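You operate a simulated robot arm through the tools that you are given. There is no shell and no other tool.

Carry out the task below with a simulated robot arm. There is one attempt and no reset: what you move stays moved.

JOB
Stand both bottles and the flask in the bottle crate, then slide it to the back of the workbench. Set down upright: bottle, flask.

It is judged by the outcome, as a careful person would: the job done as asked, and still so three seconds after it is handed in. It fails if anything else is knocked over, pushed out of place, dropped, spilled or broken.

ROBOT AND FRAMES
A 7-joint arm with a fingered hand, fixed in place. Base frame: the origin is on the floor under the middle of its stand, x ahead of it, y to its left, z up. Units: mm, rad, N and s.
It reaches about 1333 mm from its shoulder. Its first joint turns from -1.204 to 3.002 rad. Payload 5 kg.
Tool frame: the origin (TCP) lies between the finger pads and is the grasp point; the fingertips stand 32 mm ahead of it; z points along the fingers, y is the line along which they close. The gripper opens to 160 mm; its body begins 89 mm behind the TCP. The gripper is a hand of 3 fingers: y runs from the thumb to the fingers, the wrist lies at [0, 0, -252] in the tool frame.
Orientation is told as [roll, pitch, yaw] about the base's x, y, z axes, in that order, counted from this pose: with the fingers straight down and closing along the base's y, the tool's x points along the base's -x, its y along +y and its z along -z.

CONTROLS
- The arm moves only by the tool servo_tool. Its argument "plan" is a list of rows, each an object (a shift or turn left out is 0) with "travel": the shift along the base's x, y, z in units of 20 mm (1.0 is 20 mm), a list of three; "angular": the turn, a rotation vector about the base's x, y, z in units of 8 degrees (1.0 is 8 degrees), a list of three. In form: [{"travel": [tx, ty, tz], "angular": [rx, ry, rz]}, ...]. A call has 1 to 20 rows; each row shifts and turns the commanded pose from where the row before left it. A call with a number of a shift or a turn outside -1 to 1 is refused whole. Each row takes 0.2 s and may step no farther than 50 mm and 0.15 rad from the row before; otherwise, the whole call is refused. A pose out of reach is approached as far as the arm can. The call stops where the force on the tool passes 90 N (or 10 N more than at its start, if that is more) or the arm is blocked; 0.2 s more then pass. In this call time passes only in rows, and 0.2 s behind the last. The reply holds the time, the measured pose of the TCP, the force on the tool along the base axes, the opening and the grip force, in the units named above and with some noise, with the torque about the TCP (base axes, N m) and any sound that the robot's microphone picked up.
- Cameras (640 x 400 px; columns grow to the right, rows downward): "scene" is fixed at [400.6, -499.9, 1464.5]; the picture's right is [-0.29, -0.96, 0.00], its down [-0.59, 0.18, -0.79] and it looks along [0.75, -0.23, -0.62] (base axes); focal length 214 px, centre (320, 200). "wrist" rides on the gripper at [65, -4, -116] in the tool frame; the picture's right is [0.06, 1.00, 0.00], its down [-0.87, 0.05, -0.49] and it looks along [-0.49, 0.03, 0.87] (tool axes); focal length 261 px, centre (320, 200). There is no depth. A picture from a camera that has moved, and an enlarged one, comes with that camera's place and axes in the base frame and with its lens.
- grab_frame(camera): a new picture of that camera. The clock stands still meanwhile.
- move_column(by): slides the trunk up (or, below 0, down) by that many mm; the arm rides with it, the base frame stays. It gives what a move gives, with no picture.
- curl_fingers(finger1, finger2, thumb_bend): sets how far each is bent, from 0 (flat) to 1 (curled in); at 0.3 the hand is open as for a grip, at 0.7 the pads meet at the TCP. One left out holds its place. A second passes; each finger stops where it meets its share of the squeeze, and holds until it gets a number again. It is the only way to open and close the hand. It gives what a move gives, with no picture; readings hold the bend of each and the force on the fingers (four entries, about 0 where the hand has none), thumb and palm.
- enlarge(camera, box): a new picture of the part [left, top, right, bottom] of that camera's present view, enlarged. The clock stands still meanwhile.
- close_job(): hands the job in; it is judged then, once.

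Nothing tells you positions but the pictures and the camera data. Unless the task says otherwise, let go and move clear before handing in.

The tools are called by a JSON object that holds its "method" and its "body". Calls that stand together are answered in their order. servo_tool: Moves the arm, as the interface text tells. Its arguments: {"type":"object","properties":{"plan":{"type":"array","items":{"type":"object","properties":{"travel":{"type":"array","items":{"type":"number"}},"angular":{"type":"array","items":{"type":"number"}}}}}},"required":["plan"]} The other tools are called the same way: move_column (by) moves the trunk up or down; curl_fingers (finger1, finger2, thumb_bend) moves the fingers one by one; grab_frame (camera) takes a picture; enlarge (camera, box) takes an enlarged picture of a part of a camera's view; close_job () hands the job in.

At the start:

```text
time: 0.0
tcp_pos: [465.3, -651.5, 1209.1]
tool_rot: [-0.001, -0.001, 0.001]
wrist_force: [-0.2, -0.5, 0.4]
ft_torque: [-0.01, -0.01, 0.03]
width: 159.9
finger_force: 0.1
shape: jaw
bend: [0.3, 0.3, 0.3]
finger forces: [0.1, 0.0, 0.0, 0.1, 0.0, 0.0]
trunk travel left (down, up): [-750.0, 190.0]
```

scene: 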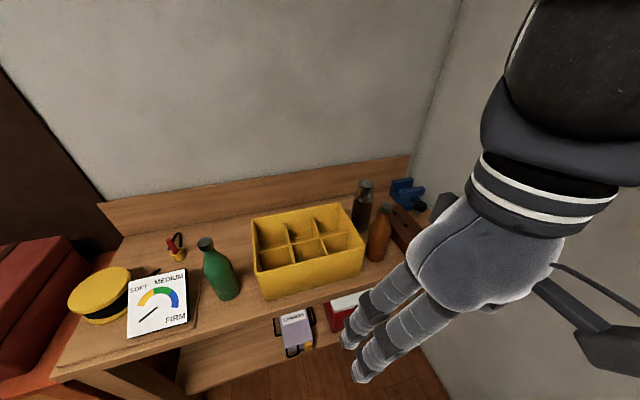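
wrist: 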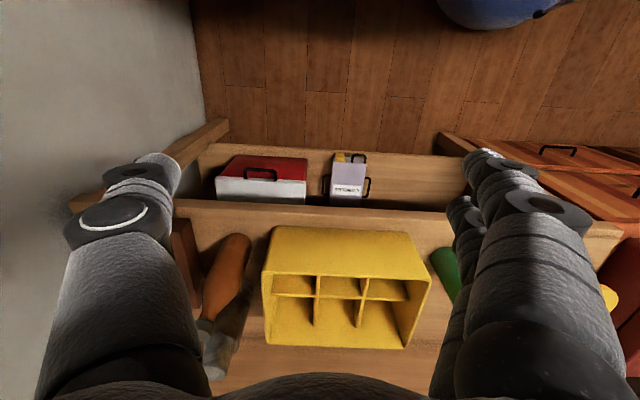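

I see a workbench with a yellow six-compartment crate, a green bottle on its left, and an orange bottle and a dark flask on its right. I'll look more closely before estimating positions.

{"method": "enlarge", "body": {"camera": "scene", "box": [180, 160, 440, 320]}}

{"method": "enlarge", "body": {"camera": "scene", "box": [40, 200, 260, 340]}}

{"method": "enlarge", "body": {"camera": "scene", "box": [330, 160, 460, 280]}}

{"method": "enlarge", "body": {"camera": "wrist", "box": [160, 120, 480, 400]}}

```text
2.46 times, centred on (310, 240) of scene
camera zoom: at [400.6, -499.9, 1464.5], right [-0.29, -0.96, 0.0], down [-0.59, 0.18, -0.79], along [0.75, -0.23, -0.62], focal length 528 px, centre (345, 102)
```

zoom: 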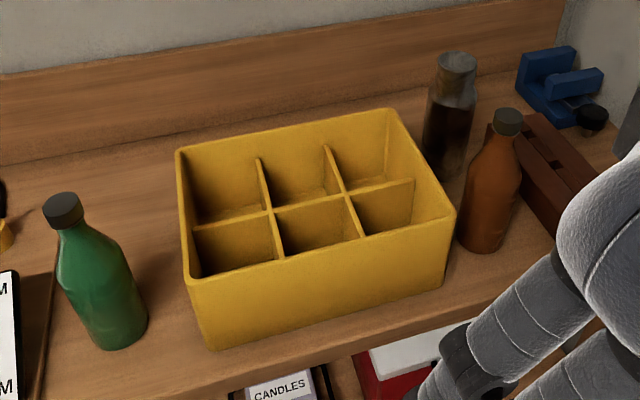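

```text
2.86 times, centred on (150, 270) of scene
camera zoom: at [400.6, -499.9, 1464.5], right [-0.29, -0.96, 0.0], down [-0.59, 0.18, -0.79], along [0.75, -0.23, -0.62], focal length 613 px, centre (806, 0)
```

zoom: 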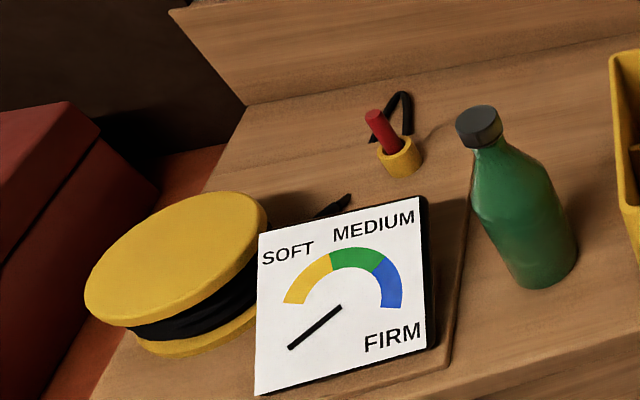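

```text
3.33 times, centred on (395, 220) of scene
camera zoom: at [400.6, -499.9, 1464.5], right [-0.29, -0.96, 0.0], down [-0.59, 0.18, -0.79], along [0.75, -0.23, -0.62], focal length 715 px, centre (70, 133)
```

zoom: 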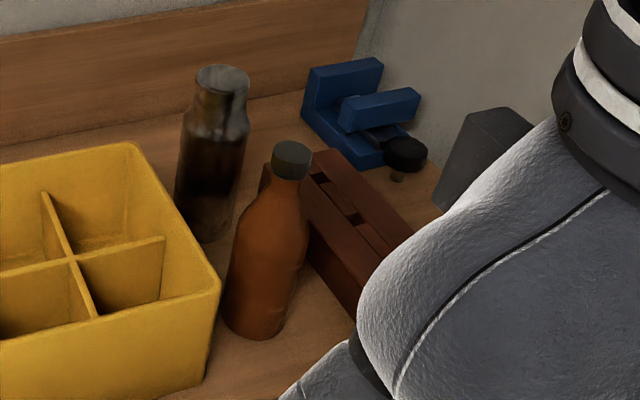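

```text
1.43 times, centred on (320, 260) of wrist
camera zoom: at [399.5, -654.7, 1324.5], right [-0.06, 1.0, 0.0], down [0.87, 0.05, 0.49], along [0.49, 0.03, -0.87], focal length 372 px, centre (320, 114)
```

zoom: 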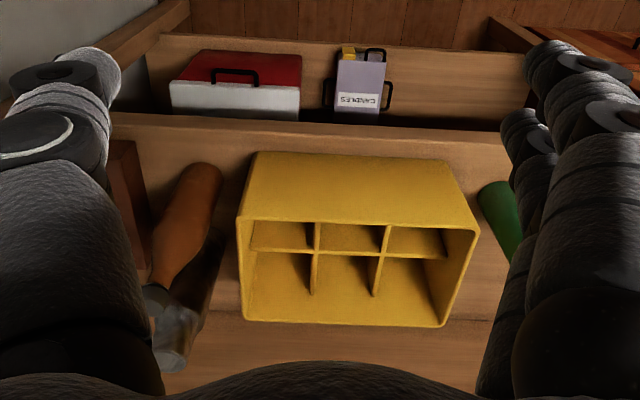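

The crate looks roughly axis-aligned, at x ≈ 745–940 and y ≈ -740 to -438, with its rim at about z ≈ 990. The green bottle is near (815, -325), the orange bottle near (800, -830) and the flask near (950, -840). I'll move the hand high over the green bottle to measure it with the wrist camera.

{"method": "servo_tool", "body": {"plan": [{"travel": [0.5, 1, 0.1]}, {"travel": [0.5, 1, 0.1]}, {"travel": [0.5, 1, 0.1]}, {"travel": [0.5, 1, 0.1]}, {"travel": [0.5, 1, 0.1]}, {"travel": [0.5, 1, 0.1]}, {"travel": [0.5, 1, 0.1]}, {"travel": [0.5, 1, 0.1]}, {"travel": [0.5, 1, 0.1]}, {"travel": [0.5, 1, 0.1]}, {"travel": [0.5, 1, 0.1]}, {"travel": [0.5, 1, 0.1]}, {"travel": [0.5, 1, 0.1]}, {"travel": [0.5, 1, 0.1]}, {"travel": [0.5, 1, 0.1]}, {"travel": [0.5, 0.7, 0.1]}]}}

```text
time: 3.4
tcp_pos: [627.3, -334.6, 1241.6]
tool_rot: [0.001, 0.001, -0.001]
wrist_force: [0.8, 0.4, -0.8]
ft_torque: [-0.02, -0.01, 0.03]
width: 159.8
finger_force: 0.1
shape: jaw
bend: [0.3, 0.3, 0.3]
finger forces: [0.0, 0.1, 0.0, 0.0, 0.0, 0.0]
trunk travel left (down, up): [-750.0, 190.0]
```

The hand is now above and in front of the green bottle. I'll take pictures from both cameras.

{"method": "grab_frame", "body": {"camera": "wrist"}}

{"method": "grab_frame", "body": {"camera": "scene"}}

{"method": "enlarge", "body": {"camera": "scene", "box": [330, 160, 490, 280]}}

```text
taken
camera wrist: at [561.9, -338.1, 1356.1], right [-0.06, 1.0, 0.0], down [0.87, 0.05, 0.49], along [0.49, 0.03, -0.87], focal length 261 px, centre (320, 200)
```

wrist: 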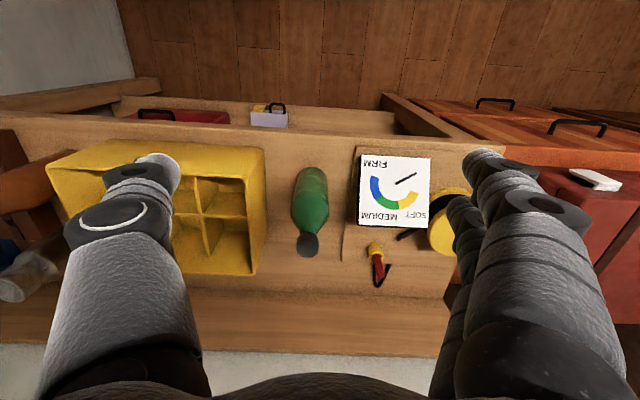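

```text
taken
```

scene: 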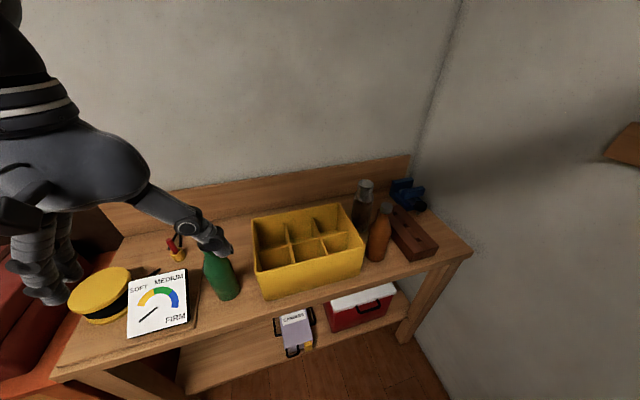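

```text
3.33 times, centred on (410, 220) of scene
camera zoom: at [400.6, -499.9, 1464.5], right [-0.29, -0.96, 0.0], down [-0.59, 0.18, -0.79], along [0.75, -0.23, -0.62], focal length 715 px, centre (20, 133)
```

zoom: 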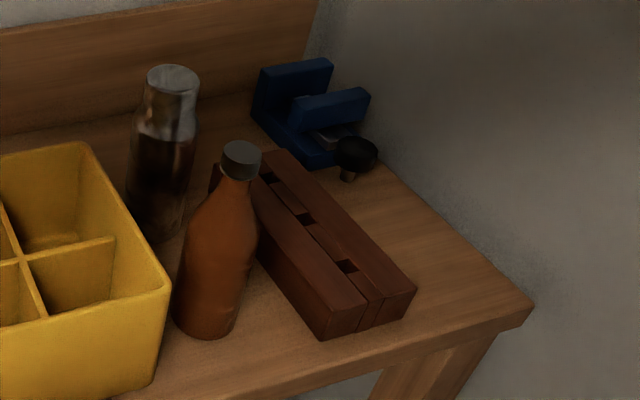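

I'll zoom in on the green bottle and the flask for finer measurement.

{"method": "enlarge", "body": {"camera": "wrist", "box": [220, 130, 380, 290]}}

{"method": "enlarge", "body": {"camera": "scene", "box": [335, 170, 405, 270]}}

{"method": "enlarge", "body": {"camera": "wrist", "box": [0, 120, 280, 320]}}

{"method": "enlarge", "body": {"camera": "scene", "box": [190, 220, 260, 320]}}

```text
2.50 times, centred on (300, 210) of wrist
camera zoom: at [561.9, -338.1, 1356.1], right [-0.06, 1.0, 0.0], down [0.87, 0.05, 0.49], along [0.49, 0.03, -0.87], focal length 652 px, centre (370, 175)
```

zoom: 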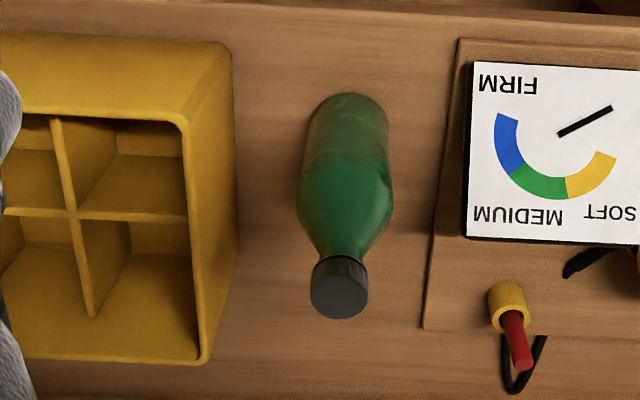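

```text
4.00 times, centred on (370, 220) of scene
camera zoom: at [400.6, -499.9, 1464.5], right [-0.29, -0.96, 0.0], down [-0.59, 0.18, -0.79], along [0.75, -0.23, -0.62], focal length 858 px, centre (120, 120)
```

zoom: 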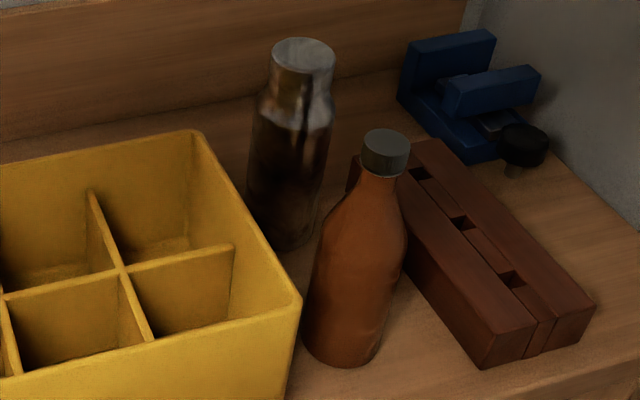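

```text
2.00 times, centred on (140, 220) of wrist
camera zoom: at [561.9, -338.1, 1356.1], right [-0.06, 1.0, 0.0], down [0.87, 0.05, 0.49], along [0.49, 0.03, -0.87], focal length 521 px, centre (680, 160)
```

zoom: 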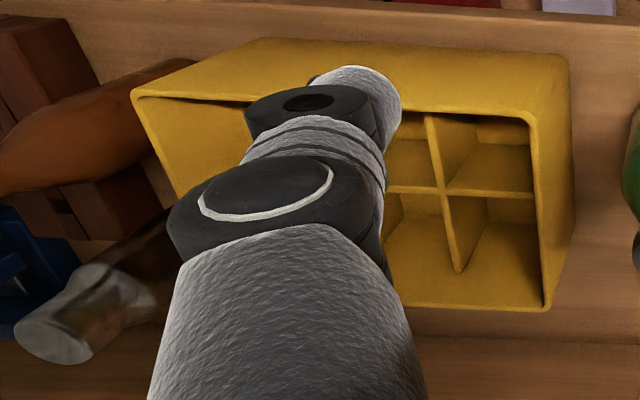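

```text
4.00 times, centred on (225, 270) of scene
camera zoom: at [400.6, -499.9, 1464.5], right [-0.29, -0.96, 0.0], down [-0.59, 0.18, -0.79], along [0.75, -0.23, -0.62], focal length 858 px, centre (700, -80)
```

zoom: 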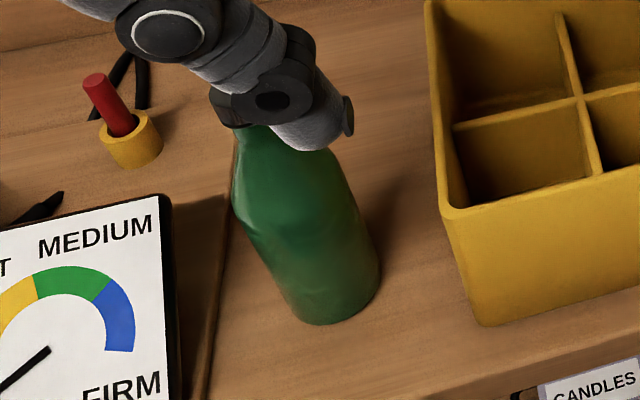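

The green bottle's cap top comes out at about (789, -342, 1083). That puts the table at z ≈ 878 and the crate rim at z ≈ 1005. I'll move the hand above the green bottle and check alignment before lowering.

{"method": "servo_tool", "body": {"plan": [{"travel": [0.9, -0.05, -0.5]}, {"travel": [0.9, -0.05, -0.5]}, {"travel": [0.9, -0.05, -0.5]}, {"travel": [0.9, -0.05, -0.5]}, {"travel": [0.9, -0.05, -0.5]}, {"travel": [0.9, -0.05, -0.5]}, {"travel": [0.9, -0.05, -0.5]}, {"travel": [0.9, -0.05, -0.5]}, {"travel": [0.9, 0, -0.5]}]}}

{"method": "grab_frame", "body": {"camera": "wrist"}}

{"method": "enlarge", "body": {"camera": "scene", "box": [80, 140, 320, 300]}}

```text
time: 5.4
tcp_pos: [790.2, -345.0, 1151.0]
tool_rot: [-0.001, 0.001, -0.002]
wrist_force: [-0.4, 0.3, -0.3]
ft_torque: [0.04, 0.02, 0.0]
width: 159.8
finger_force: 0.0
shape: jaw
bend: [0.3, 0.3, 0.3]
finger forces: [0.1, 0.0, 0.0, 0.1, 0.0, 0.0]
trunk travel left (down, up): [-750.0, 190.0]
```

```text
taken
camera wrist: at [724.6, -349.2, 1265.8], right [-0.06, 1.0, 0.0], down [0.87, 0.05, 0.49], along [0.49, 0.03, -0.87], focal length 261 px, centre (320, 200)
```

wrist: 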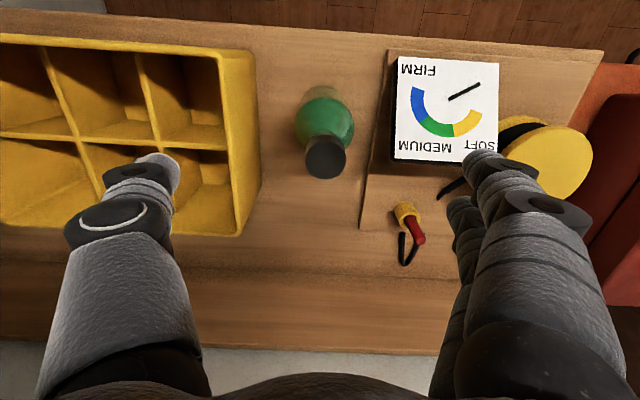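

```text
2.50 times, centred on (200, 220) of scene
camera zoom: at [400.6, -499.9, 1464.5], right [-0.29, -0.96, 0.0], down [-0.59, 0.18, -0.79], along [0.75, -0.23, -0.62], focal length 536 px, centre (620, 150)
```

zoom: 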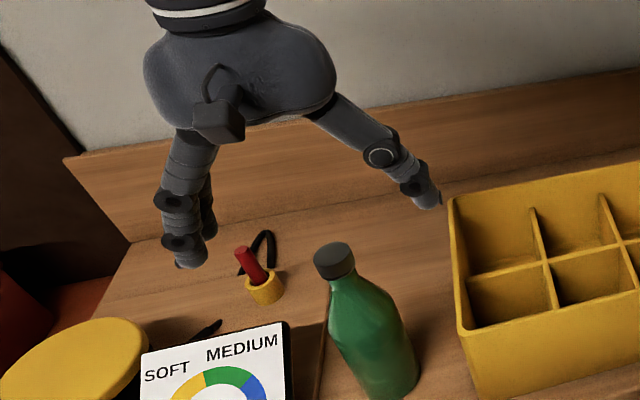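

The cap top is confirmed at about (792, -341, 1081). I'll half-close the hand for clearance and lower it until the pads are level with the cap and neck.

{"method": "curl_fingers", "body": {"finger1": 0.45, "finger2": 0.45, "thumb_bend": 0.45}}

{"method": "servo_tool", "body": {"plan": [{"travel": [0.1, 0.2, -0.7]}, {"travel": [0, 0, -0.7]}, {"travel": [0, 0, -0.7]}, {"travel": [0, 0, -0.7]}, {"travel": [0, 0, -0.7]}, {"travel": [0, 0, -0.7]}]}}

{"method": "grab_frame", "body": {"camera": "wrist"}}

{"method": "enlarge", "body": {"camera": "scene", "box": [140, 180, 300, 300]}}

```text
time: 6.4
tcp_pos: [788.8, -344.5, 1152.4]
tool_rot: [-0.001, 0.0, -0.002]
wrist_force: [-0.4, 0.5, 0.3]
ft_torque: [-0.01, 0.05, 0.0]
width: 108.5
finger_force: 0.0
shape: fingers
bend: [0.45, 0.45, 0.45]
finger forces: [0.1, 0.0, 0.0, 0.1, 0.0, 0.1]
trunk travel left (down, up): [-750.0, 190.0]
```

```text
time: 7.8
tcp_pos: [789.1, -341.6, 1068.2]
tool_rot: [-0.001, 0.002, 0.001]
wrist_force: [-0.4, -0.4, -1.0]
ft_torque: [0.01, 0.0, 0.04]
width: 108.2
finger_force: 0.0
shape: fingers
bend: [0.45, 0.45, 0.45]
finger forces: [0.0, 0.1, 0.0, 0.0, 0.0, 0.0]
trunk travel left (down, up): [-750.0, 190.0]
```

```text
taken
camera wrist: at [724.4, -344.3, 1182.5], right [-0.06, 1.0, 0.0], down [0.87, 0.05, 0.49], along [0.49, 0.03, -0.87], focal length 261 px, centre (320, 200)
```

wrist: 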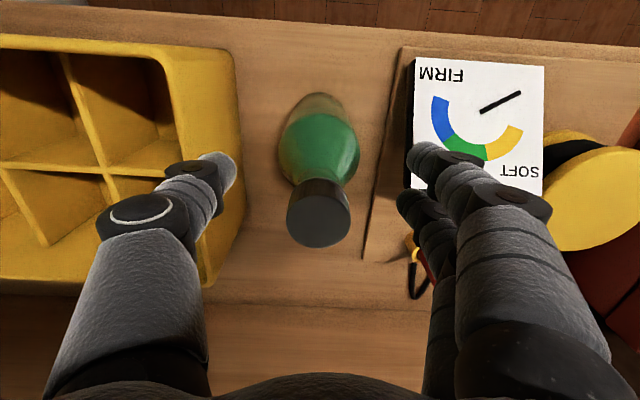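

```text
3.33 times, centred on (220, 240) of scene
camera zoom: at [400.6, -499.9, 1464.5], right [-0.29, -0.96, 0.0], down [-0.59, 0.18, -0.79], along [0.75, -0.23, -0.62], focal length 715 px, centre (653, 67)
```

zoom: 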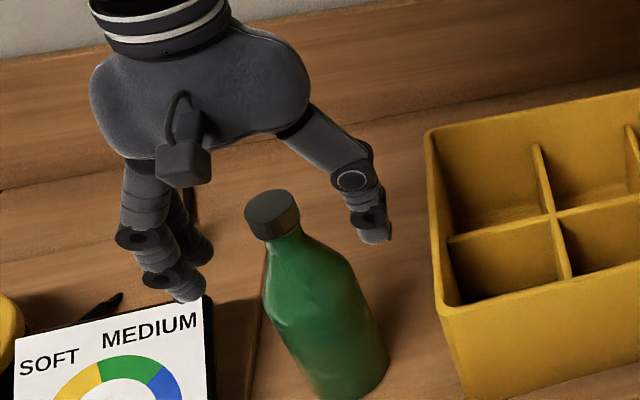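

The cap is centred between thumb and fingers to within 1–2 mm. I'll close gradually.

{"method": "curl_fingers", "body": {"finger1": 0.58, "finger2": 0.58, "thumb_bend": 0.58}}

{"method": "enlarge", "body": {"camera": "wrist", "box": [200, 100, 440, 300]}}

{"method": "enlarge", "body": {"camera": "scene", "box": [170, 190, 280, 290]}}

```text
time: 8.8
tcp_pos: [790.4, -341.1, 1068.4]
tool_rot: [0.001, -0.001, 0.001]
wrist_force: [-0.3, 0.7, 0.7]
ft_torque: [-0.02, 0.03, -0.03]
width: 60.0
finger_force: 0.0
shape: fingers
bend: [0.57, 0.57, 0.57]
finger forces: [0.1, 0.1, 0.0, 0.0, 0.0, 0.0]
trunk travel left (down, up): [-750.0, 190.0]
```

```text
2.00 times, centred on (320, 200) of wrist
camera zoom: at [724.1, -344.2, 1183.2], right [-0.06, 1.0, 0.0], down [0.87, 0.05, 0.49], along [0.49, 0.03, -0.87], focal length 521 px, centre (320, 200)
```

zoom: 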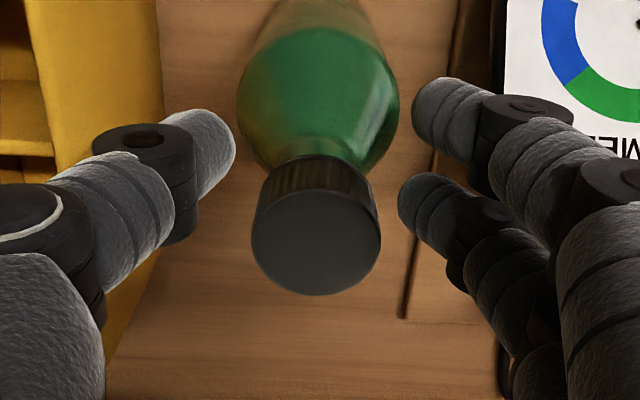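

```text
4.00 times, centred on (225, 240) of scene
camera zoom: at [400.6, -499.9, 1464.5], right [-0.29, -0.96, 0.0], down [-0.59, 0.18, -0.79], along [0.75, -0.23, -0.62], focal length 858 px, centre (700, 40)
```

zoom: 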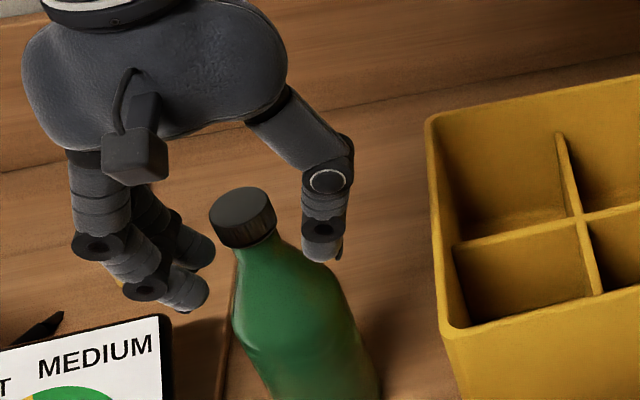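

The fingers now surround the neck just under the cap, evenly spaced. I'll close further until contact.

{"method": "curl_fingers", "body": {"finger1": 0.64, "finger2": 0.64, "thumb_bend": 0.64}}

{"method": "enlarge", "body": {"camera": "wrist", "box": [200, 100, 440, 300]}}

{"method": "enlarge", "body": {"camera": "scene", "box": [170, 190, 280, 290]}}

```text
time: 9.8
tcp_pos: [790.6, -340.9, 1067.9]
tool_rot: [0.001, 0.0, -0.001]
wrist_force: [-0.5, -0.5, 0.6]
ft_torque: [0.02, 0.0, 0.02]
width: 34.1
finger_force: 0.5
shape: fingers
bend: [0.64, 0.64, 0.64]
finger forces: [0.0, 0.0, 0.0, 0.0, 0.4, 0.0]
trunk travel left (down, up): [-750.0, 190.0]
```

```text
2.00 times, centred on (320, 200) of wrist
camera zoom: at [724.0, -344.2, 1183.3], right [-0.06, 1.0, 0.0], down [0.87, 0.05, 0.49], along [0.49, 0.03, -0.87], focal length 521 px, centre (320, 200)
```

zoom: 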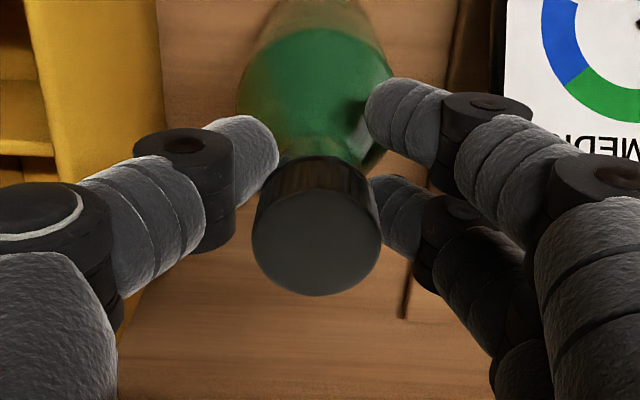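

```text
4.00 times, centred on (225, 240) of scene
camera zoom: at [400.6, -499.9, 1464.5], right [-0.29, -0.96, 0.0], down [-0.59, 0.18, -0.79], along [0.75, -0.23, -0.62], focal length 858 px, centre (700, 40)
```

zoom: 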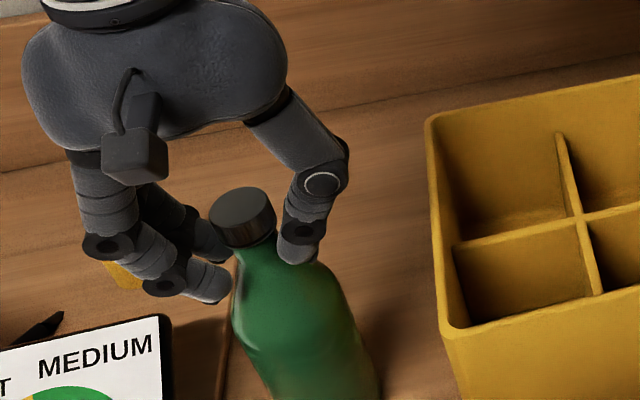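

Light contact has begun at the neck. I'll close further for a firm hold.

{"method": "curl_fingers", "body": {"finger1": 0.7, "finger2": 0.7, "thumb_bend": 0.7}}

{"method": "enlarge", "body": {"camera": "wrist", "box": [200, 100, 440, 300]}}

{"method": "enlarge", "body": {"camera": "scene", "box": [170, 190, 280, 290]}}

```text
time: 10.8
tcp_pos: [789.2, -340.2, 1067.8]
tool_rot: [0.0, 0.001, 0.0]
wrist_force: [-0.7, 0.4, -0.4]
ft_torque: [0.05, 0.03, -0.02]
width: 20.0
finger_force: 7.4
shape: fingers
bend: [0.7, 0.65, 0.67]
finger forces: [0.1, 7.2, 0.1, 0.1, 6.9, 0.0]
trunk travel left (down, up): [-750.0, 190.0]
```

```text
2.00 times, centred on (320, 200) of wrist
camera zoom: at [724.2, -344.2, 1183.1], right [-0.06, 1.0, 0.0], down [0.87, 0.05, 0.49], along [0.49, 0.03, -0.87], focal length 521 px, centre (320, 200)
```

zoom: 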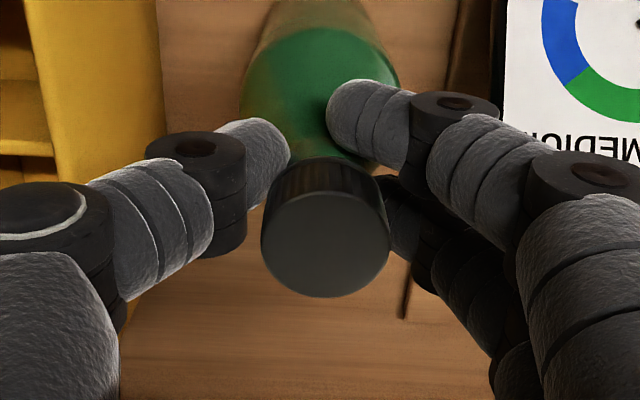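

```text
4.00 times, centred on (225, 240) of scene
camera zoom: at [400.6, -499.9, 1464.5], right [-0.29, -0.96, 0.0], down [-0.59, 0.18, -0.79], along [0.75, -0.23, -0.62], focal length 858 px, centre (700, 40)
```

zoom: 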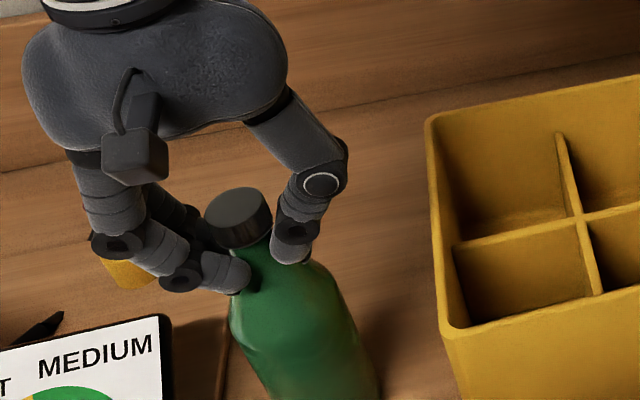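

Only finger 2 and the thumb touched, because the neck sits slightly further forward than the hand centre. I'll ease open, shift the hand about 4 mm in +x and regrip.

{"method": "curl_fingers", "body": {"finger1": 0.6, "finger2": 0.6, "thumb_bend": 0.6}}

{"method": "servo_tool", "body": {"plan": [{"travel": [0.22, 0.05, 0]}]}}

{"method": "curl_fingers", "body": {"finger1": 0.66, "finger2": 0.66, "thumb_bend": 0.66}}

{"method": "enlarge", "body": {"camera": "wrist", "box": [200, 100, 440, 300]}}

```text
time: 11.8
tcp_pos: [790.1, -340.7, 1068.8]
tool_rot: [-0.001, 0.001, 0.0]
wrist_force: [-1.2, -0.7, -0.7]
ft_torque: [0.01, 0.04, -0.04]
width: 47.1
finger_force: 0.2
shape: fingers
bend: [0.6, 0.6, 0.6]
finger forces: [0.0, 0.1, 0.0, 0.0, 0.0, 0.1]
trunk travel left (down, up): [-750.0, 190.0]
```

```text
time: 12.2
tcp_pos: [794.0, -338.6, 1066.9]
tool_rot: [0.0, 0.002, -0.001]
wrist_force: [0.0, -0.2, -0.8]
ft_torque: [0.0, 0.02, -0.02]
width: 47.0
finger_force: 0.1
shape: fingers
bend: [0.6, 0.6, 0.6]
finger forces: [0.0, 0.0, 0.0, 0.0, 0.1, 0.0]
trunk travel left (down, up): [-750.0, 190.0]
```

```text
time: 13.2
tcp_pos: [793.2, -339.6, 1068.0]
tool_rot: [0.001, 0.001, 0.001]
wrist_force: [-0.8, -0.5, -0.2]
ft_torque: [0.01, 0.01, -0.02]
width: 28.3
finger_force: 1.8
shape: fingers
bend: [0.66, 0.65, 0.65]
finger forces: [0.2, 1.2, 0.1, 0.1, 1.8, 0.0]
trunk travel left (down, up): [-750.0, 190.0]
```

```text
2.00 times, centred on (320, 200) of wrist
camera zoom: at [728.2, -343.1, 1182.6], right [-0.06, 1.0, 0.0], down [0.87, 0.05, 0.49], along [0.49, 0.03, -0.87], focal length 521 px, centre (320, 200)
```

zoom: 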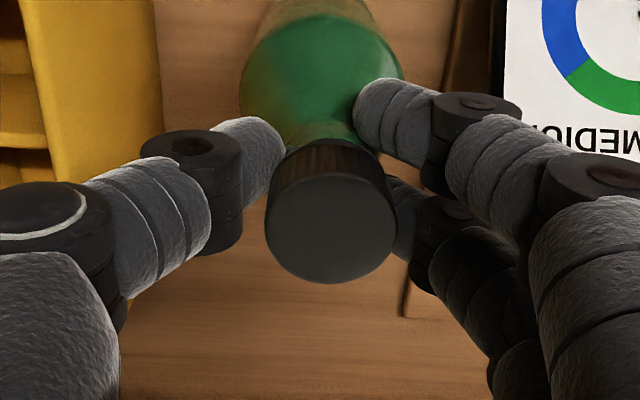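

Finger 1 is closer to contact now. I'll tighten and check whether all three digits share the load.

{"method": "curl_fingers", "body": {"finger1": 0.72, "finger2": 0.7, "thumb_bend": 0.7}}

{"method": "enlarge", "body": {"camera": "wrist", "box": [200, 100, 440, 300]}}

```text
time: 14.2
tcp_pos: [794.0, -339.2, 1067.8]
tool_rot: [0.001, 0.0, 0.001]
wrist_force: [-0.4, 0.1, 0.0]
ft_torque: [-0.01, 0.0, 0.01]
width: 24.1
finger_force: 9.3
shape: fingers
bend: [0.7, 0.66, 0.67]
finger forces: [5.0, 4.6, 0.1, 0.0, 8.9, 0.0]
trunk travel left (down, up): [-750.0, 190.0]
```

```text
2.00 times, centred on (320, 200) of wrist
camera zoom: at [728.4, -343.1, 1182.4], right [-0.06, 1.0, 0.0], down [0.87, 0.05, 0.49], along [0.49, 0.03, -0.87], focal length 521 px, centre (320, 200)
```

zoom: 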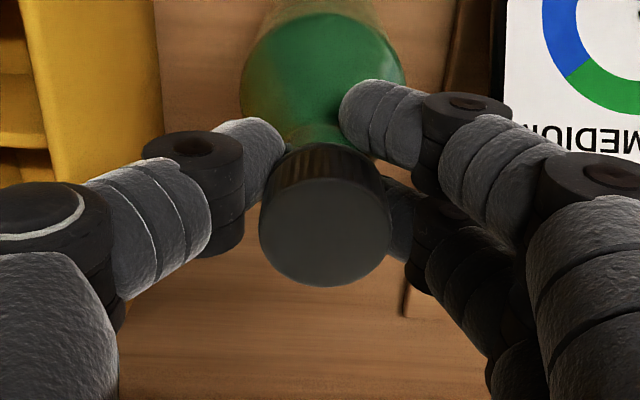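

All three digits now share the grip. I'll squeeze a bit more and then try a small lift to feel the weight.

{"method": "curl_fingers", "body": {"finger1": 0.78, "finger2": 0.76, "thumb_bend": 0.76}}

{"method": "servo_tool", "body": {"plan": [{"travel": [0, 0, 0.25]}, {"travel": [0, 0, 0.5]}]}}

{"method": "enlarge", "body": {"camera": "scene", "box": [150, 180, 290, 320]}}

```text
time: 15.2
tcp_pos: [794.3, -339.3, 1068.2]
tool_rot: [-0.001, -0.001, -0.002]
wrist_force: [0.3, -0.3, 0.1]
ft_torque: [0.03, -0.01, -0.02]
width: 22.5
finger_force: 19.7
shape: fingers
bend: [0.71, 0.67, 0.68]
finger forces: [9.5, 10.7, 0.1, 0.0, 19.0, 0.0]
trunk travel left (down, up): [-750.0, 190.0]
```

```text
time: 15.8
tcp_pos: [793.6, -338.7, 1082.8]
tool_rot: [0.001, -0.001, -0.001]
wrist_force: [-0.2, 0.5, -4.7]
ft_torque: [0.02, 0.03, -0.01]
width: 22.3
finger_force: 20.1
shape: fingers
bend: [0.71, 0.67, 0.68]
finger forces: [9.9, 10.8, 0.1, 0.1, 19.0, 0.0]
trunk travel left (down, up): [-750.0, 190.0]
```

```text
2.86 times, centred on (220, 250) of scene
camera zoom: at [400.6, -499.9, 1464.5], right [-0.29, -0.96, 0.0], down [-0.59, 0.18, -0.79], along [0.75, -0.23, -0.62], focal length 613 px, centre (606, 57)
```

zoom: 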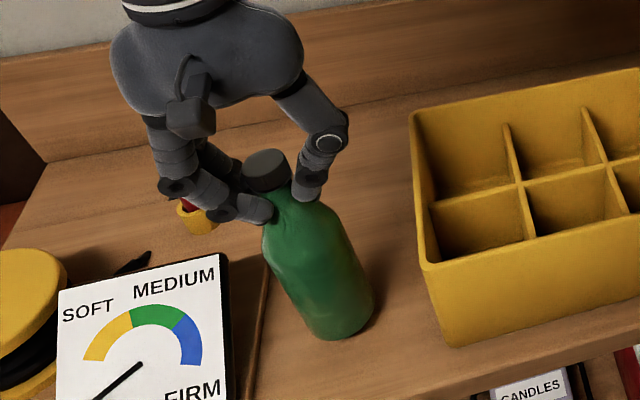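

The bottle is lifted cleanly at about 4.7 N and hangs vertical. I'll raise it well above the crate rim, carry it over the front-left cell, and take pictures to refine the cell position.

{"method": "servo_tool", "body": {"plan": [{"travel": [0, 0, 0.5]}, {"travel": [0, 0, 0.8]}, {"travel": [0, 0, 0.8]}, {"travel": [0, 0, 0.8]}, {"travel": [0, 0, 0.8]}, {"travel": [0, 0, 0.8]}, {"travel": [0, 0, 0.8]}, {"travel": [0, 0, 0.8]}, {"travel": [0, 0, 0.8]}, {"travel": [0, 0, 0.6]}]}}

{"method": "servo_tool", "body": {"plan": [{"travel": [-0.1, -0.4, 0]}, {"travel": [-0.1, -0.7, 0]}, {"travel": [-0.1, -0.8, 0]}, {"travel": [-0.1, -0.8, 0]}, {"travel": [-0.1, -0.8, 0]}, {"travel": [-0.1, -0.8, 0]}, {"travel": [-0.1, -0.8, 0]}, {"travel": [0, -0.8, 0]}, {"travel": [0, -0.7, 0]}, {"travel": [0, -0.5, 0]}, {"travel": [0, -0.3, 0]}]}}

{"method": "grab_frame", "body": {"camera": "wrist"}}

{"method": "enlarge", "body": {"camera": "scene", "box": [190, 120, 400, 310]}}

```text
time: 18.0
tcp_pos: [793.7, -339.3, 1232.3]
tool_rot: [0.0, -0.001, 0.001]
wrist_force: [-0.2, -0.3, -4.3]
ft_torque: [0.02, 0.02, 0.0]
width: 22.3
finger_force: 19.7
shape: fingers
bend: [0.71, 0.67, 0.68]
finger forces: [10.1, 11.1, 0.1, 0.0, 18.7, 0.1]
trunk travel left (down, up): [-750.0, 190.0]
```

```text
time: 20.4
tcp_pos: [780.2, -488.0, 1232.6]
tool_rot: [0.0, 0.0, 0.0]
wrist_force: [0.7, 0.1, -3.4]
ft_torque: [0.0, -0.02, -0.03]
width: 22.3
finger_force: 20.4
shape: fingers
bend: [0.71, 0.67, 0.68]
finger forces: [10.3, 11.4, 0.0, 0.0, 18.5, 0.1]
trunk travel left (down, up): [-750.0, 190.0]
```

```text
taken
camera wrist: at [714.8, -491.8, 1347.3], right [-0.06, 1.0, 0.0], down [0.87, 0.05, 0.49], along [0.49, 0.03, -0.87], focal length 261 px, centre (320, 200)
```

wrist: 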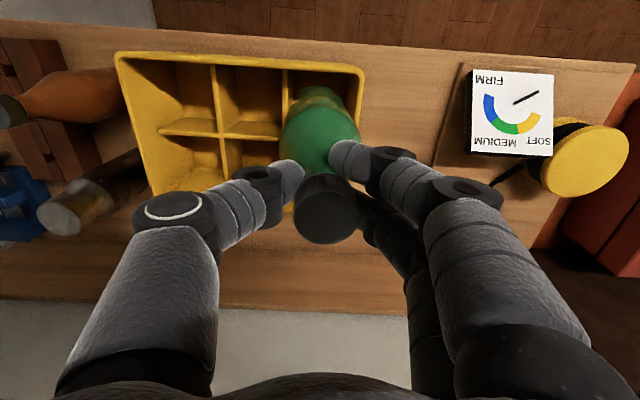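

```text
2.11 times, centred on (295, 215) of scene
camera zoom: at [400.6, -499.9, 1464.5], right [-0.29, -0.96, 0.0], down [-0.59, 0.18, -0.79], along [0.75, -0.23, -0.62], focal length 452 px, centre (373, 168)
```

zoom: 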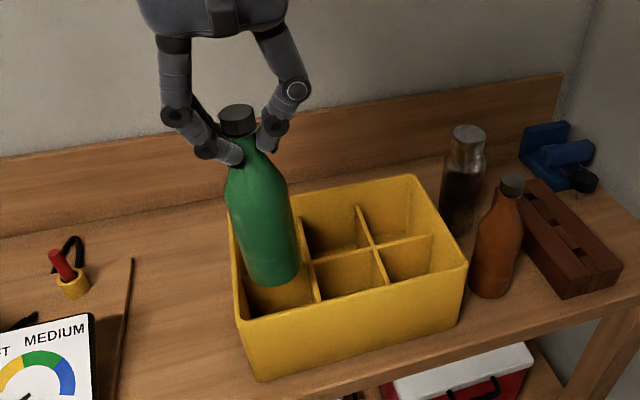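

I'll zoom in to measure the crate cells relative to the held bottle.

{"method": "enlarge", "body": {"camera": "wrist", "box": [100, 40, 380, 220]}}

{"method": "enlarge", "body": {"camera": "scene", "box": [230, 180, 370, 310]}}

```text
2.22 times, centred on (240, 130) of wrist
camera zoom: at [714.8, -491.8, 1347.3], right [-0.06, 1.0, 0.0], down [0.87, 0.05, 0.49], along [0.49, 0.03, -0.87], focal length 579 px, centre (498, 356)
```

zoom: 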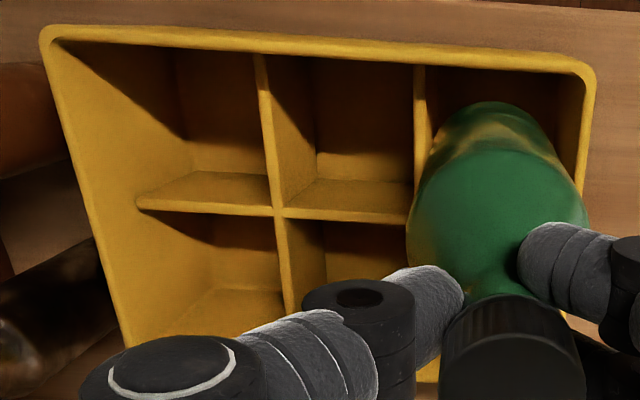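

```text
3.08 times, centred on (300, 245) of scene
camera zoom: at [400.6, -499.9, 1464.5], right [-0.29, -0.96, 0.0], down [-0.59, 0.18, -0.79], along [0.75, -0.23, -0.62], focal length 660 px, centre (382, 62)
```

zoom: 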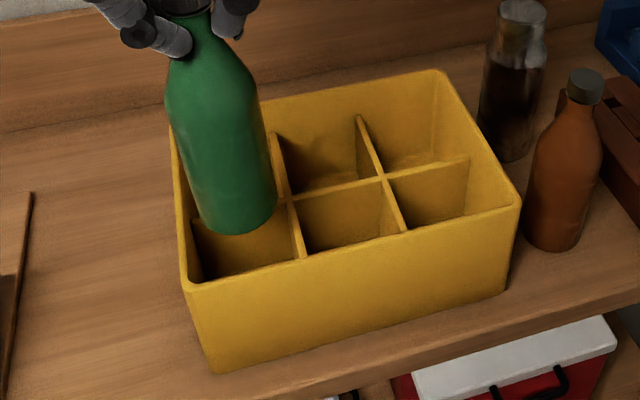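

The rim is at z ≈ 1002, the dividers are at x ≈ 827 and y ≈ -535 and -630, and the front-left cell centre is about (781, -488). The bottle hangs almost exactly over it, so I'll lower it in.

{"method": "servo_tool", "body": {"plan": [{"travel": [0, 0, -0.5]}, {"travel": [0, 0, -0.7]}, {"travel": [0, 0, -0.7]}, {"travel": [0, 0, -0.7]}, {"travel": [0, 0, -0.7]}, {"travel": [0, 0, -0.7]}, {"travel": [0, 0, -0.7]}, {"travel": [0, 0, -0.7]}, {"travel": [0, 0, -0.7]}, {"travel": [0, 0, -0.4]}]}}

{"method": "enlarge", "body": {"camera": "scene", "box": [210, 160, 380, 310]}}

{"method": "grab_frame", "body": {"camera": "wrist"}}

```text
time: 22.6
tcp_pos: [780.2, -488.6, 1100.7]
tool_rot: [-0.001, 0.001, -0.001]
wrist_force: [0.4, -0.5, -4.7]
ft_torque: [-0.01, 0.0, -0.01]
width: 22.1
finger_force: 20.7
shape: fingers
bend: [0.71, 0.67, 0.68]
finger forces: [10.2, 11.7, 0.1, 0.0, 18.4, 0.0]
trunk travel left (down, up): [-750.0, 190.0]
```

```text
2.67 times, centred on (295, 235) of scene
camera zoom: at [400.6, -499.9, 1464.5], right [-0.29, -0.96, 0.0], down [-0.59, 0.18, -0.79], along [0.75, -0.23, -0.62], focal length 572 px, centre (387, 107)
```

zoom: 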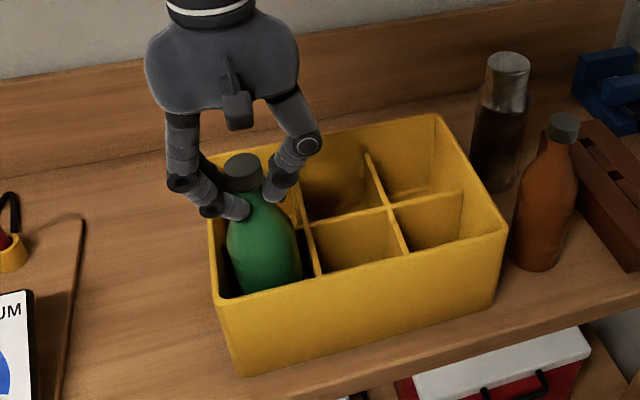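

```text
taken
camera wrist: at [714.6, -492.3, 1216.1], right [-0.06, 1.0, 0.0], down [0.87, 0.05, 0.49], along [0.49, 0.03, -0.87], focal length 261 px, centre (320, 200)
```

wrist: 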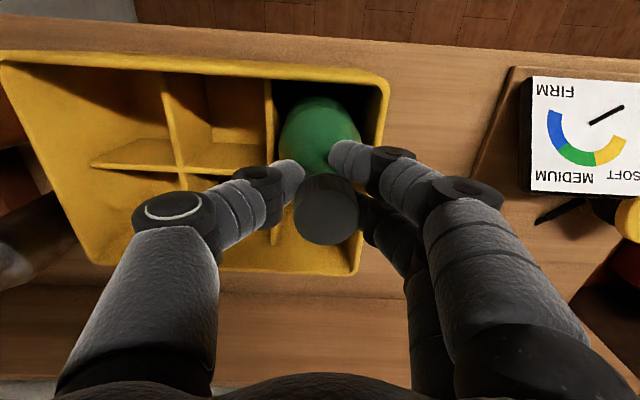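

The bottle is well inside its cell with about 25 mm left to go. I'll lower in small steps and watch the force.

{"method": "servo_tool", "body": {"plan": [{"travel": [0, 0, -0.25]}, {"travel": [0, 0, -0.2]}, {"travel": [0, 0, -0.2]}, {"travel": [0, 0, -0.2]}]}}

{"method": "servo_tool", "body": {"plan": [{"travel": [0, 0, -0.1]}, {"travel": [0, 0, -0.1]}]}}

```text
time: 23.6
tcp_pos: [779.6, -489.8, 1086.3]
tool_rot: [-0.001, 0.001, 0.0]
wrist_force: [0.8, 0.9, -4.0]
ft_torque: [-0.04, -0.04, 0.03]
width: 22.0
finger_force: 20.1
shape: fingers
bend: [0.71, 0.67, 0.68]
finger forces: [10.3, 11.8, 0.0, 0.1, 18.2, 0.0]
trunk travel left (down, up): [-750.0, 190.0]
```

```text
time: 24.2
tcp_pos: [779.0, -487.8, 1081.5]
tool_rot: [0.0, 0.0, 0.001]
wrist_force: [1.1, 0.2, -4.4]
ft_torque: [0.04, 0.0, 0.01]
width: 22.3
finger_force: 19.7
shape: fingers
bend: [0.71, 0.67, 0.68]
finger forces: [10.3, 11.7, 0.0, 0.0, 18.2, 0.0]
trunk travel left (down, up): [-750.0, 190.0]
```

No contact yet, so I'll continue down in 2 mm steps.

{"method": "servo_tool", "body": {"plan": [{"travel": [0, 0, -0.1]}, {"travel": [0, 0, -0.1]}]}}

{"method": "servo_tool", "body": {"plan": [{"travel": [0, 0, -0.1]}]}}

```text
time: 24.8
tcp_pos: [778.8, -488.7, 1076.4]
tool_rot: [0.001, 0.001, -0.001]
wrist_force: [-0.3, 0.3, -4.3]
ft_torque: [-0.01, 0.01, -0.02]
width: 22.3
finger_force: 20.5
shape: fingers
bend: [0.71, 0.67, 0.68]
finger forces: [10.4, 11.7, 0.1, 0.0, 18.3, 0.0]
trunk travel left (down, up): [-750.0, 190.0]
```

```text
time: 25.2
tcp_pos: [780.3, -487.5, 1074.2]
tool_rot: [-0.002, 0.0, -0.001]
wrist_force: [0.0, 0.1, -4.1]
ft_torque: [-0.02, 0.03, 0.0]
width: 22.4
finger_force: 20.3
shape: fingers
bend: [0.71, 0.67, 0.68]
finger forces: [10.5, 11.7, 0.0, 0.0, 18.3, 0.0]
trunk travel left (down, up): [-750.0, 190.0]
```

{"method": "servo_tool", "body": {"plan": [{"travel": [0, 0, -0.1]}]}}

{"method": "servo_tool", "body": {"plan": [{"travel": [0, 0, -0.1]}]}}

```text
time: 25.6
tcp_pos: [779.4, -487.3, 1075.4]
tool_rot: [0.001, -0.001, 0.0]
wrist_force: [-0.3, -1.8, 4.4]
ft_torque: [0.04, 0.05, -0.04]
width: 22.1
finger_force: 22.4
shape: fingers
bend: [0.71, 0.67, 0.68]
finger forces: [12.8, 11.7, 0.0, 0.1, 20.3, 0.0]
trunk travel left (down, up): [-750.0, 190.0]
```

```text
time: 26.0
tcp_pos: [778.7, -486.3, 1073.9]
tool_rot: [-0.001, -0.002, 0.0]
wrist_force: [-1.4, -1.7, 16.4]
ft_torque: [0.05, 0.04, 0.01]
width: 22.0
finger_force: 25.3
shape: fingers
bend: [0.71, 0.68, 0.68]
finger forces: [14.5, 12.5, 0.0, 0.1, 23.4, 0.1]
trunk travel left (down, up): [-750.0, 190.0]
```

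The bottle has landed on the crate floor. I'll take the load off slightly, then open the hand gently.

{"method": "servo_tool", "body": {"plan": [{"travel": [0, 0, 0.12]}]}}

{"method": "curl_fingers", "body": {"finger1": 0.66, "finger2": 0.64, "thumb_bend": 0.64}}

{"method": "curl_fingers", "body": {"finger1": 0.55, "finger2": 0.55, "thumb_bend": 0.55}}

{"method": "enlarge", "body": {"camera": "scene", "box": [210, 160, 380, 310]}}

{"method": "grab_frame", "body": {"camera": "wrist"}}

```text
time: 26.4
tcp_pos: [778.9, -489.5, 1072.3]
tool_rot: [0.001, 0.0, -0.001]
wrist_force: [-1.0, -1.4, 6.9]
ft_torque: [0.02, 0.01, 0.0]
width: 22.3
finger_force: 23.3
shape: fingers
bend: [0.71, 0.68, 0.68]
finger forces: [12.0, 12.6, 0.0, 0.1, 21.5, 0.1]
trunk travel left (down, up): [-750.0, 190.0]
```

```text
time: 27.4
tcp_pos: [778.3, -487.9, 1075.0]
tool_rot: [0.001, 0.0, -0.002]
wrist_force: [-0.1, 0.4, -0.5]
ft_torque: [0.03, 0.01, 0.0]
width: 29.1
finger_force: 0.1
shape: fingers
bend: [0.66, 0.64, 0.64]
finger forces: [0.1, 0.0, 0.0, 0.0, 0.5, 0.0]
trunk travel left (down, up): [-750.0, 190.0]
```

```text
time: 28.4
tcp_pos: [779.2, -488.3, 1073.5]
tool_rot: [0.0, 0.001, -0.002]
wrist_force: [-0.5, 0.1, -0.6]
ft_torque: [-0.01, 0.0, -0.01]
width: 66.3
finger_force: 0.0
shape: fingers
bend: [0.55, 0.55, 0.55]
finger forces: [0.0, 0.0, 0.0, 0.0, 0.0, 0.0]
trunk travel left (down, up): [-750.0, 190.0]
```

```text
2.67 times, centred on (295, 235) of scene
camera zoom: at [400.6, -499.9, 1464.5], right [-0.29, -0.96, 0.0], down [-0.59, 0.18, -0.79], along [0.75, -0.23, -0.62], focal length 572 px, centre (387, 107)
```

zoom: 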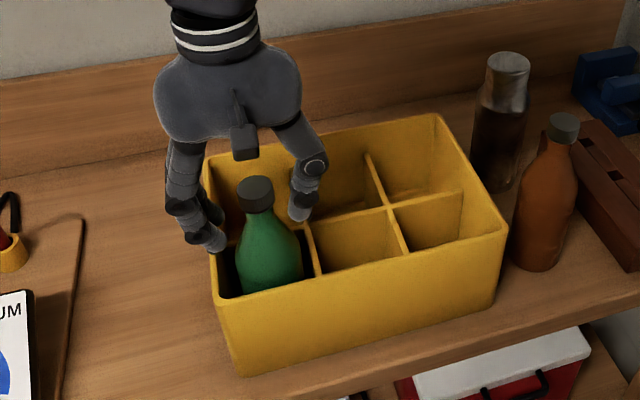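

```text
taken
camera wrist: at [714.0, -492.1, 1188.9], right [-0.06, 1.0, 0.0], down [0.87, 0.05, 0.49], along [0.49, 0.03, -0.87], focal length 261 px, centre (320, 200)
```

wrist: 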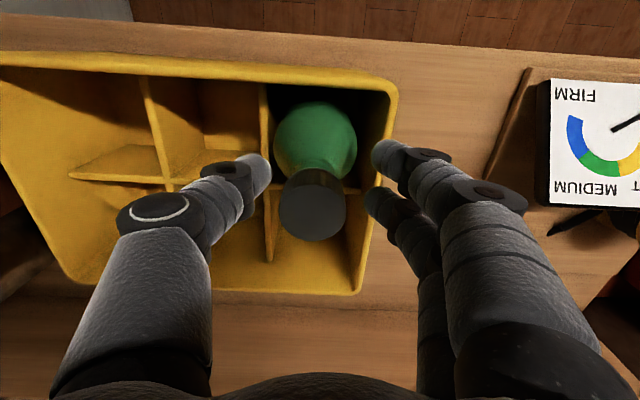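

The green bottle stands freely in its cell. I'll rise straight up and move over to the orange bottle.

{"method": "servo_tool", "body": {"plan": [{"travel": [0, 0, 0.3]}, {"travel": [0, 0, 0.7]}, {"travel": [0, 0, 0.8]}, {"travel": [0, 0, 0.8]}, {"travel": [0, 0, 0.8]}, {"travel": [0, 0, 0.8]}, {"travel": [0, 0, 0.8]}, {"travel": [0, 0, 0.8]}]}}

{"method": "servo_tool", "body": {"plan": [{"travel": [0, -0.6, 0]}, {"travel": [0, -1, 0]}, {"travel": [0, -1, 0]}, {"travel": [0, -1, 0]}, {"travel": [0, -1, 0]}, {"travel": [0, -1, 0]}, {"travel": [0, -1, 0]}, {"travel": [0, -1, 0]}, {"travel": [0, -1, 0]}, {"travel": [0, -1, 0]}, {"travel": [0, -1, 0]}, {"travel": [0, -1, 0]}, {"travel": [0, -1, 0]}, {"travel": [0, -1, 0]}, {"travel": [0, -1, 0]}, {"travel": [0, -1, 0]}, {"travel": [0, -0.5, 0]}]}}

{"method": "grab_frame", "body": {"camera": "wrist"}}

{"method": "grab_frame", "body": {"camera": "scene"}}

```text
time: 30.2
tcp_pos: [777.0, -486.9, 1192.0]
tool_rot: [-0.001, 0.0, -0.001]
wrist_force: [-0.4, -0.6, -0.7]
ft_torque: [0.0, -0.02, -0.04]
width: 66.5
finger_force: 0.0
shape: fingers
bend: [0.55, 0.55, 0.55]
finger forces: [0.0, 0.1, 0.0, 0.0, 0.1, 0.0]
trunk travel left (down, up): [-750.0, 190.0]
```

```text
time: 33.8
tcp_pos: [779.7, -810.8, 1190.7]
tool_rot: [0.0, 0.001, 0.0]
wrist_force: [0.3, 0.4, 0.6]
ft_torque: [0.0, 0.04, -0.04]
width: 66.3
finger_force: 0.2
shape: fingers
bend: [0.55, 0.55, 0.55]
finger forces: [0.0, 0.0, 0.1, 0.0, 0.0, 0.0]
trunk travel left (down, up): [-750.0, 190.0]
```

```text
taken
camera wrist: at [714.7, -814.5, 1304.0], right [-0.06, 1.0, 0.0], down [0.87, 0.05, 0.49], along [0.49, 0.03, -0.87], focal length 261 px, centre (320, 200)
```

wrist: 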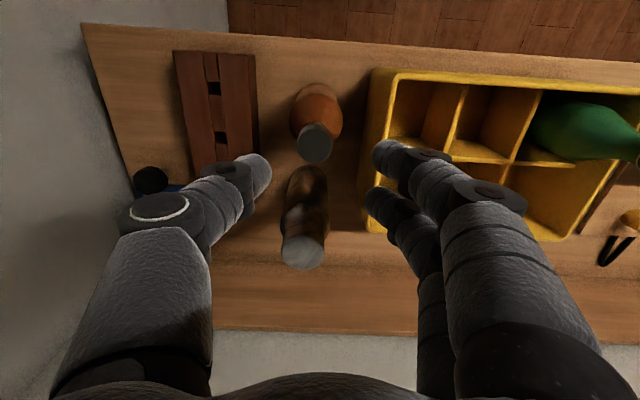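

```text
taken
```

scene: 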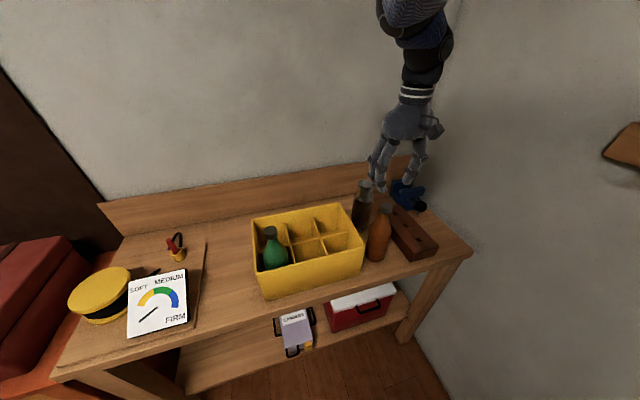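

{"method": "enlarge", "body": {"camera": "wrist", "box": [240, 60, 400, 280]}}

{"method": "enlarge", "body": {"camera": "scene", "box": [340, 170, 440, 270]}}

```text
1.82 times, centred on (320, 170) of wrist
camera zoom: at [714.7, -814.5, 1304.0], right [-0.06, 1.0, 0.0], down [0.87, 0.05, 0.49], along [0.49, 0.03, -0.87], focal length 474 px, centre (320, 254)
```

zoom: 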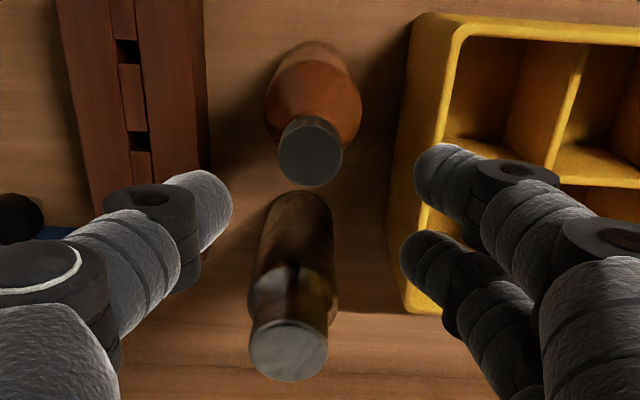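

```text
4.00 times, centred on (390, 220) of scene
camera zoom: at [400.6, -499.9, 1464.5], right [-0.29, -0.96, 0.0], down [-0.59, 0.18, -0.79], along [0.75, -0.23, -0.62], focal length 858 px, centre (40, 120)
```

zoom: 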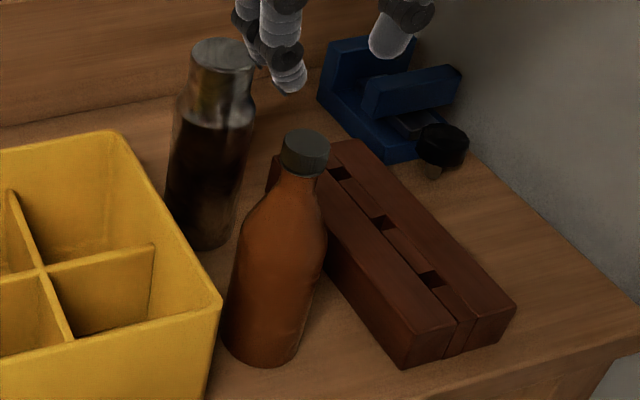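

The orange cap top is at about (787, -815, 1079) and the flask top at about (921, -820, 1067). I'll line up on the orange bottle and lower to its neck.

{"method": "servo_tool", "body": {"plan": [{"travel": [0.3, -0.1, -0.3]}, {"travel": [0.2, -0.1, -0.75]}, {"travel": [0, 0, -0.75]}, {"travel": [0, 0, -0.75]}, {"travel": [0, 0, -0.75]}]}}

{"method": "grab_frame", "body": {"camera": "wrist"}}

```text
time: 35.0
tcp_pos: [791.1, -813.9, 1123.4]
tool_rot: [-0.001, -0.001, 0.001]
wrist_force: [0.4, 0.3, 0.4]
ft_torque: [0.03, -0.03, 0.0]
width: 66.5
finger_force: 0.0
shape: fingers
bend: [0.55, 0.55, 0.55]
finger forces: [0.1, 0.0, 0.0, 0.0, 0.0, 0.0]
trunk travel left (down, up): [-750.0, 190.0]
```

```text
taken
camera wrist: at [725.5, -817.6, 1238.5], right [-0.06, 1.0, 0.0], down [0.87, 0.05, 0.49], along [0.49, 0.03, -0.87], focal length 261 px, centre (320, 200)
```

wrist: 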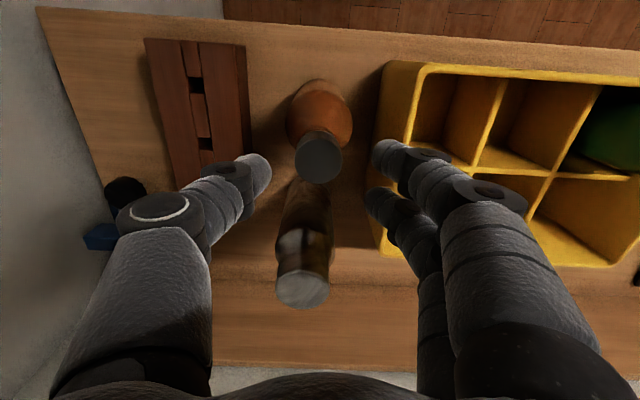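

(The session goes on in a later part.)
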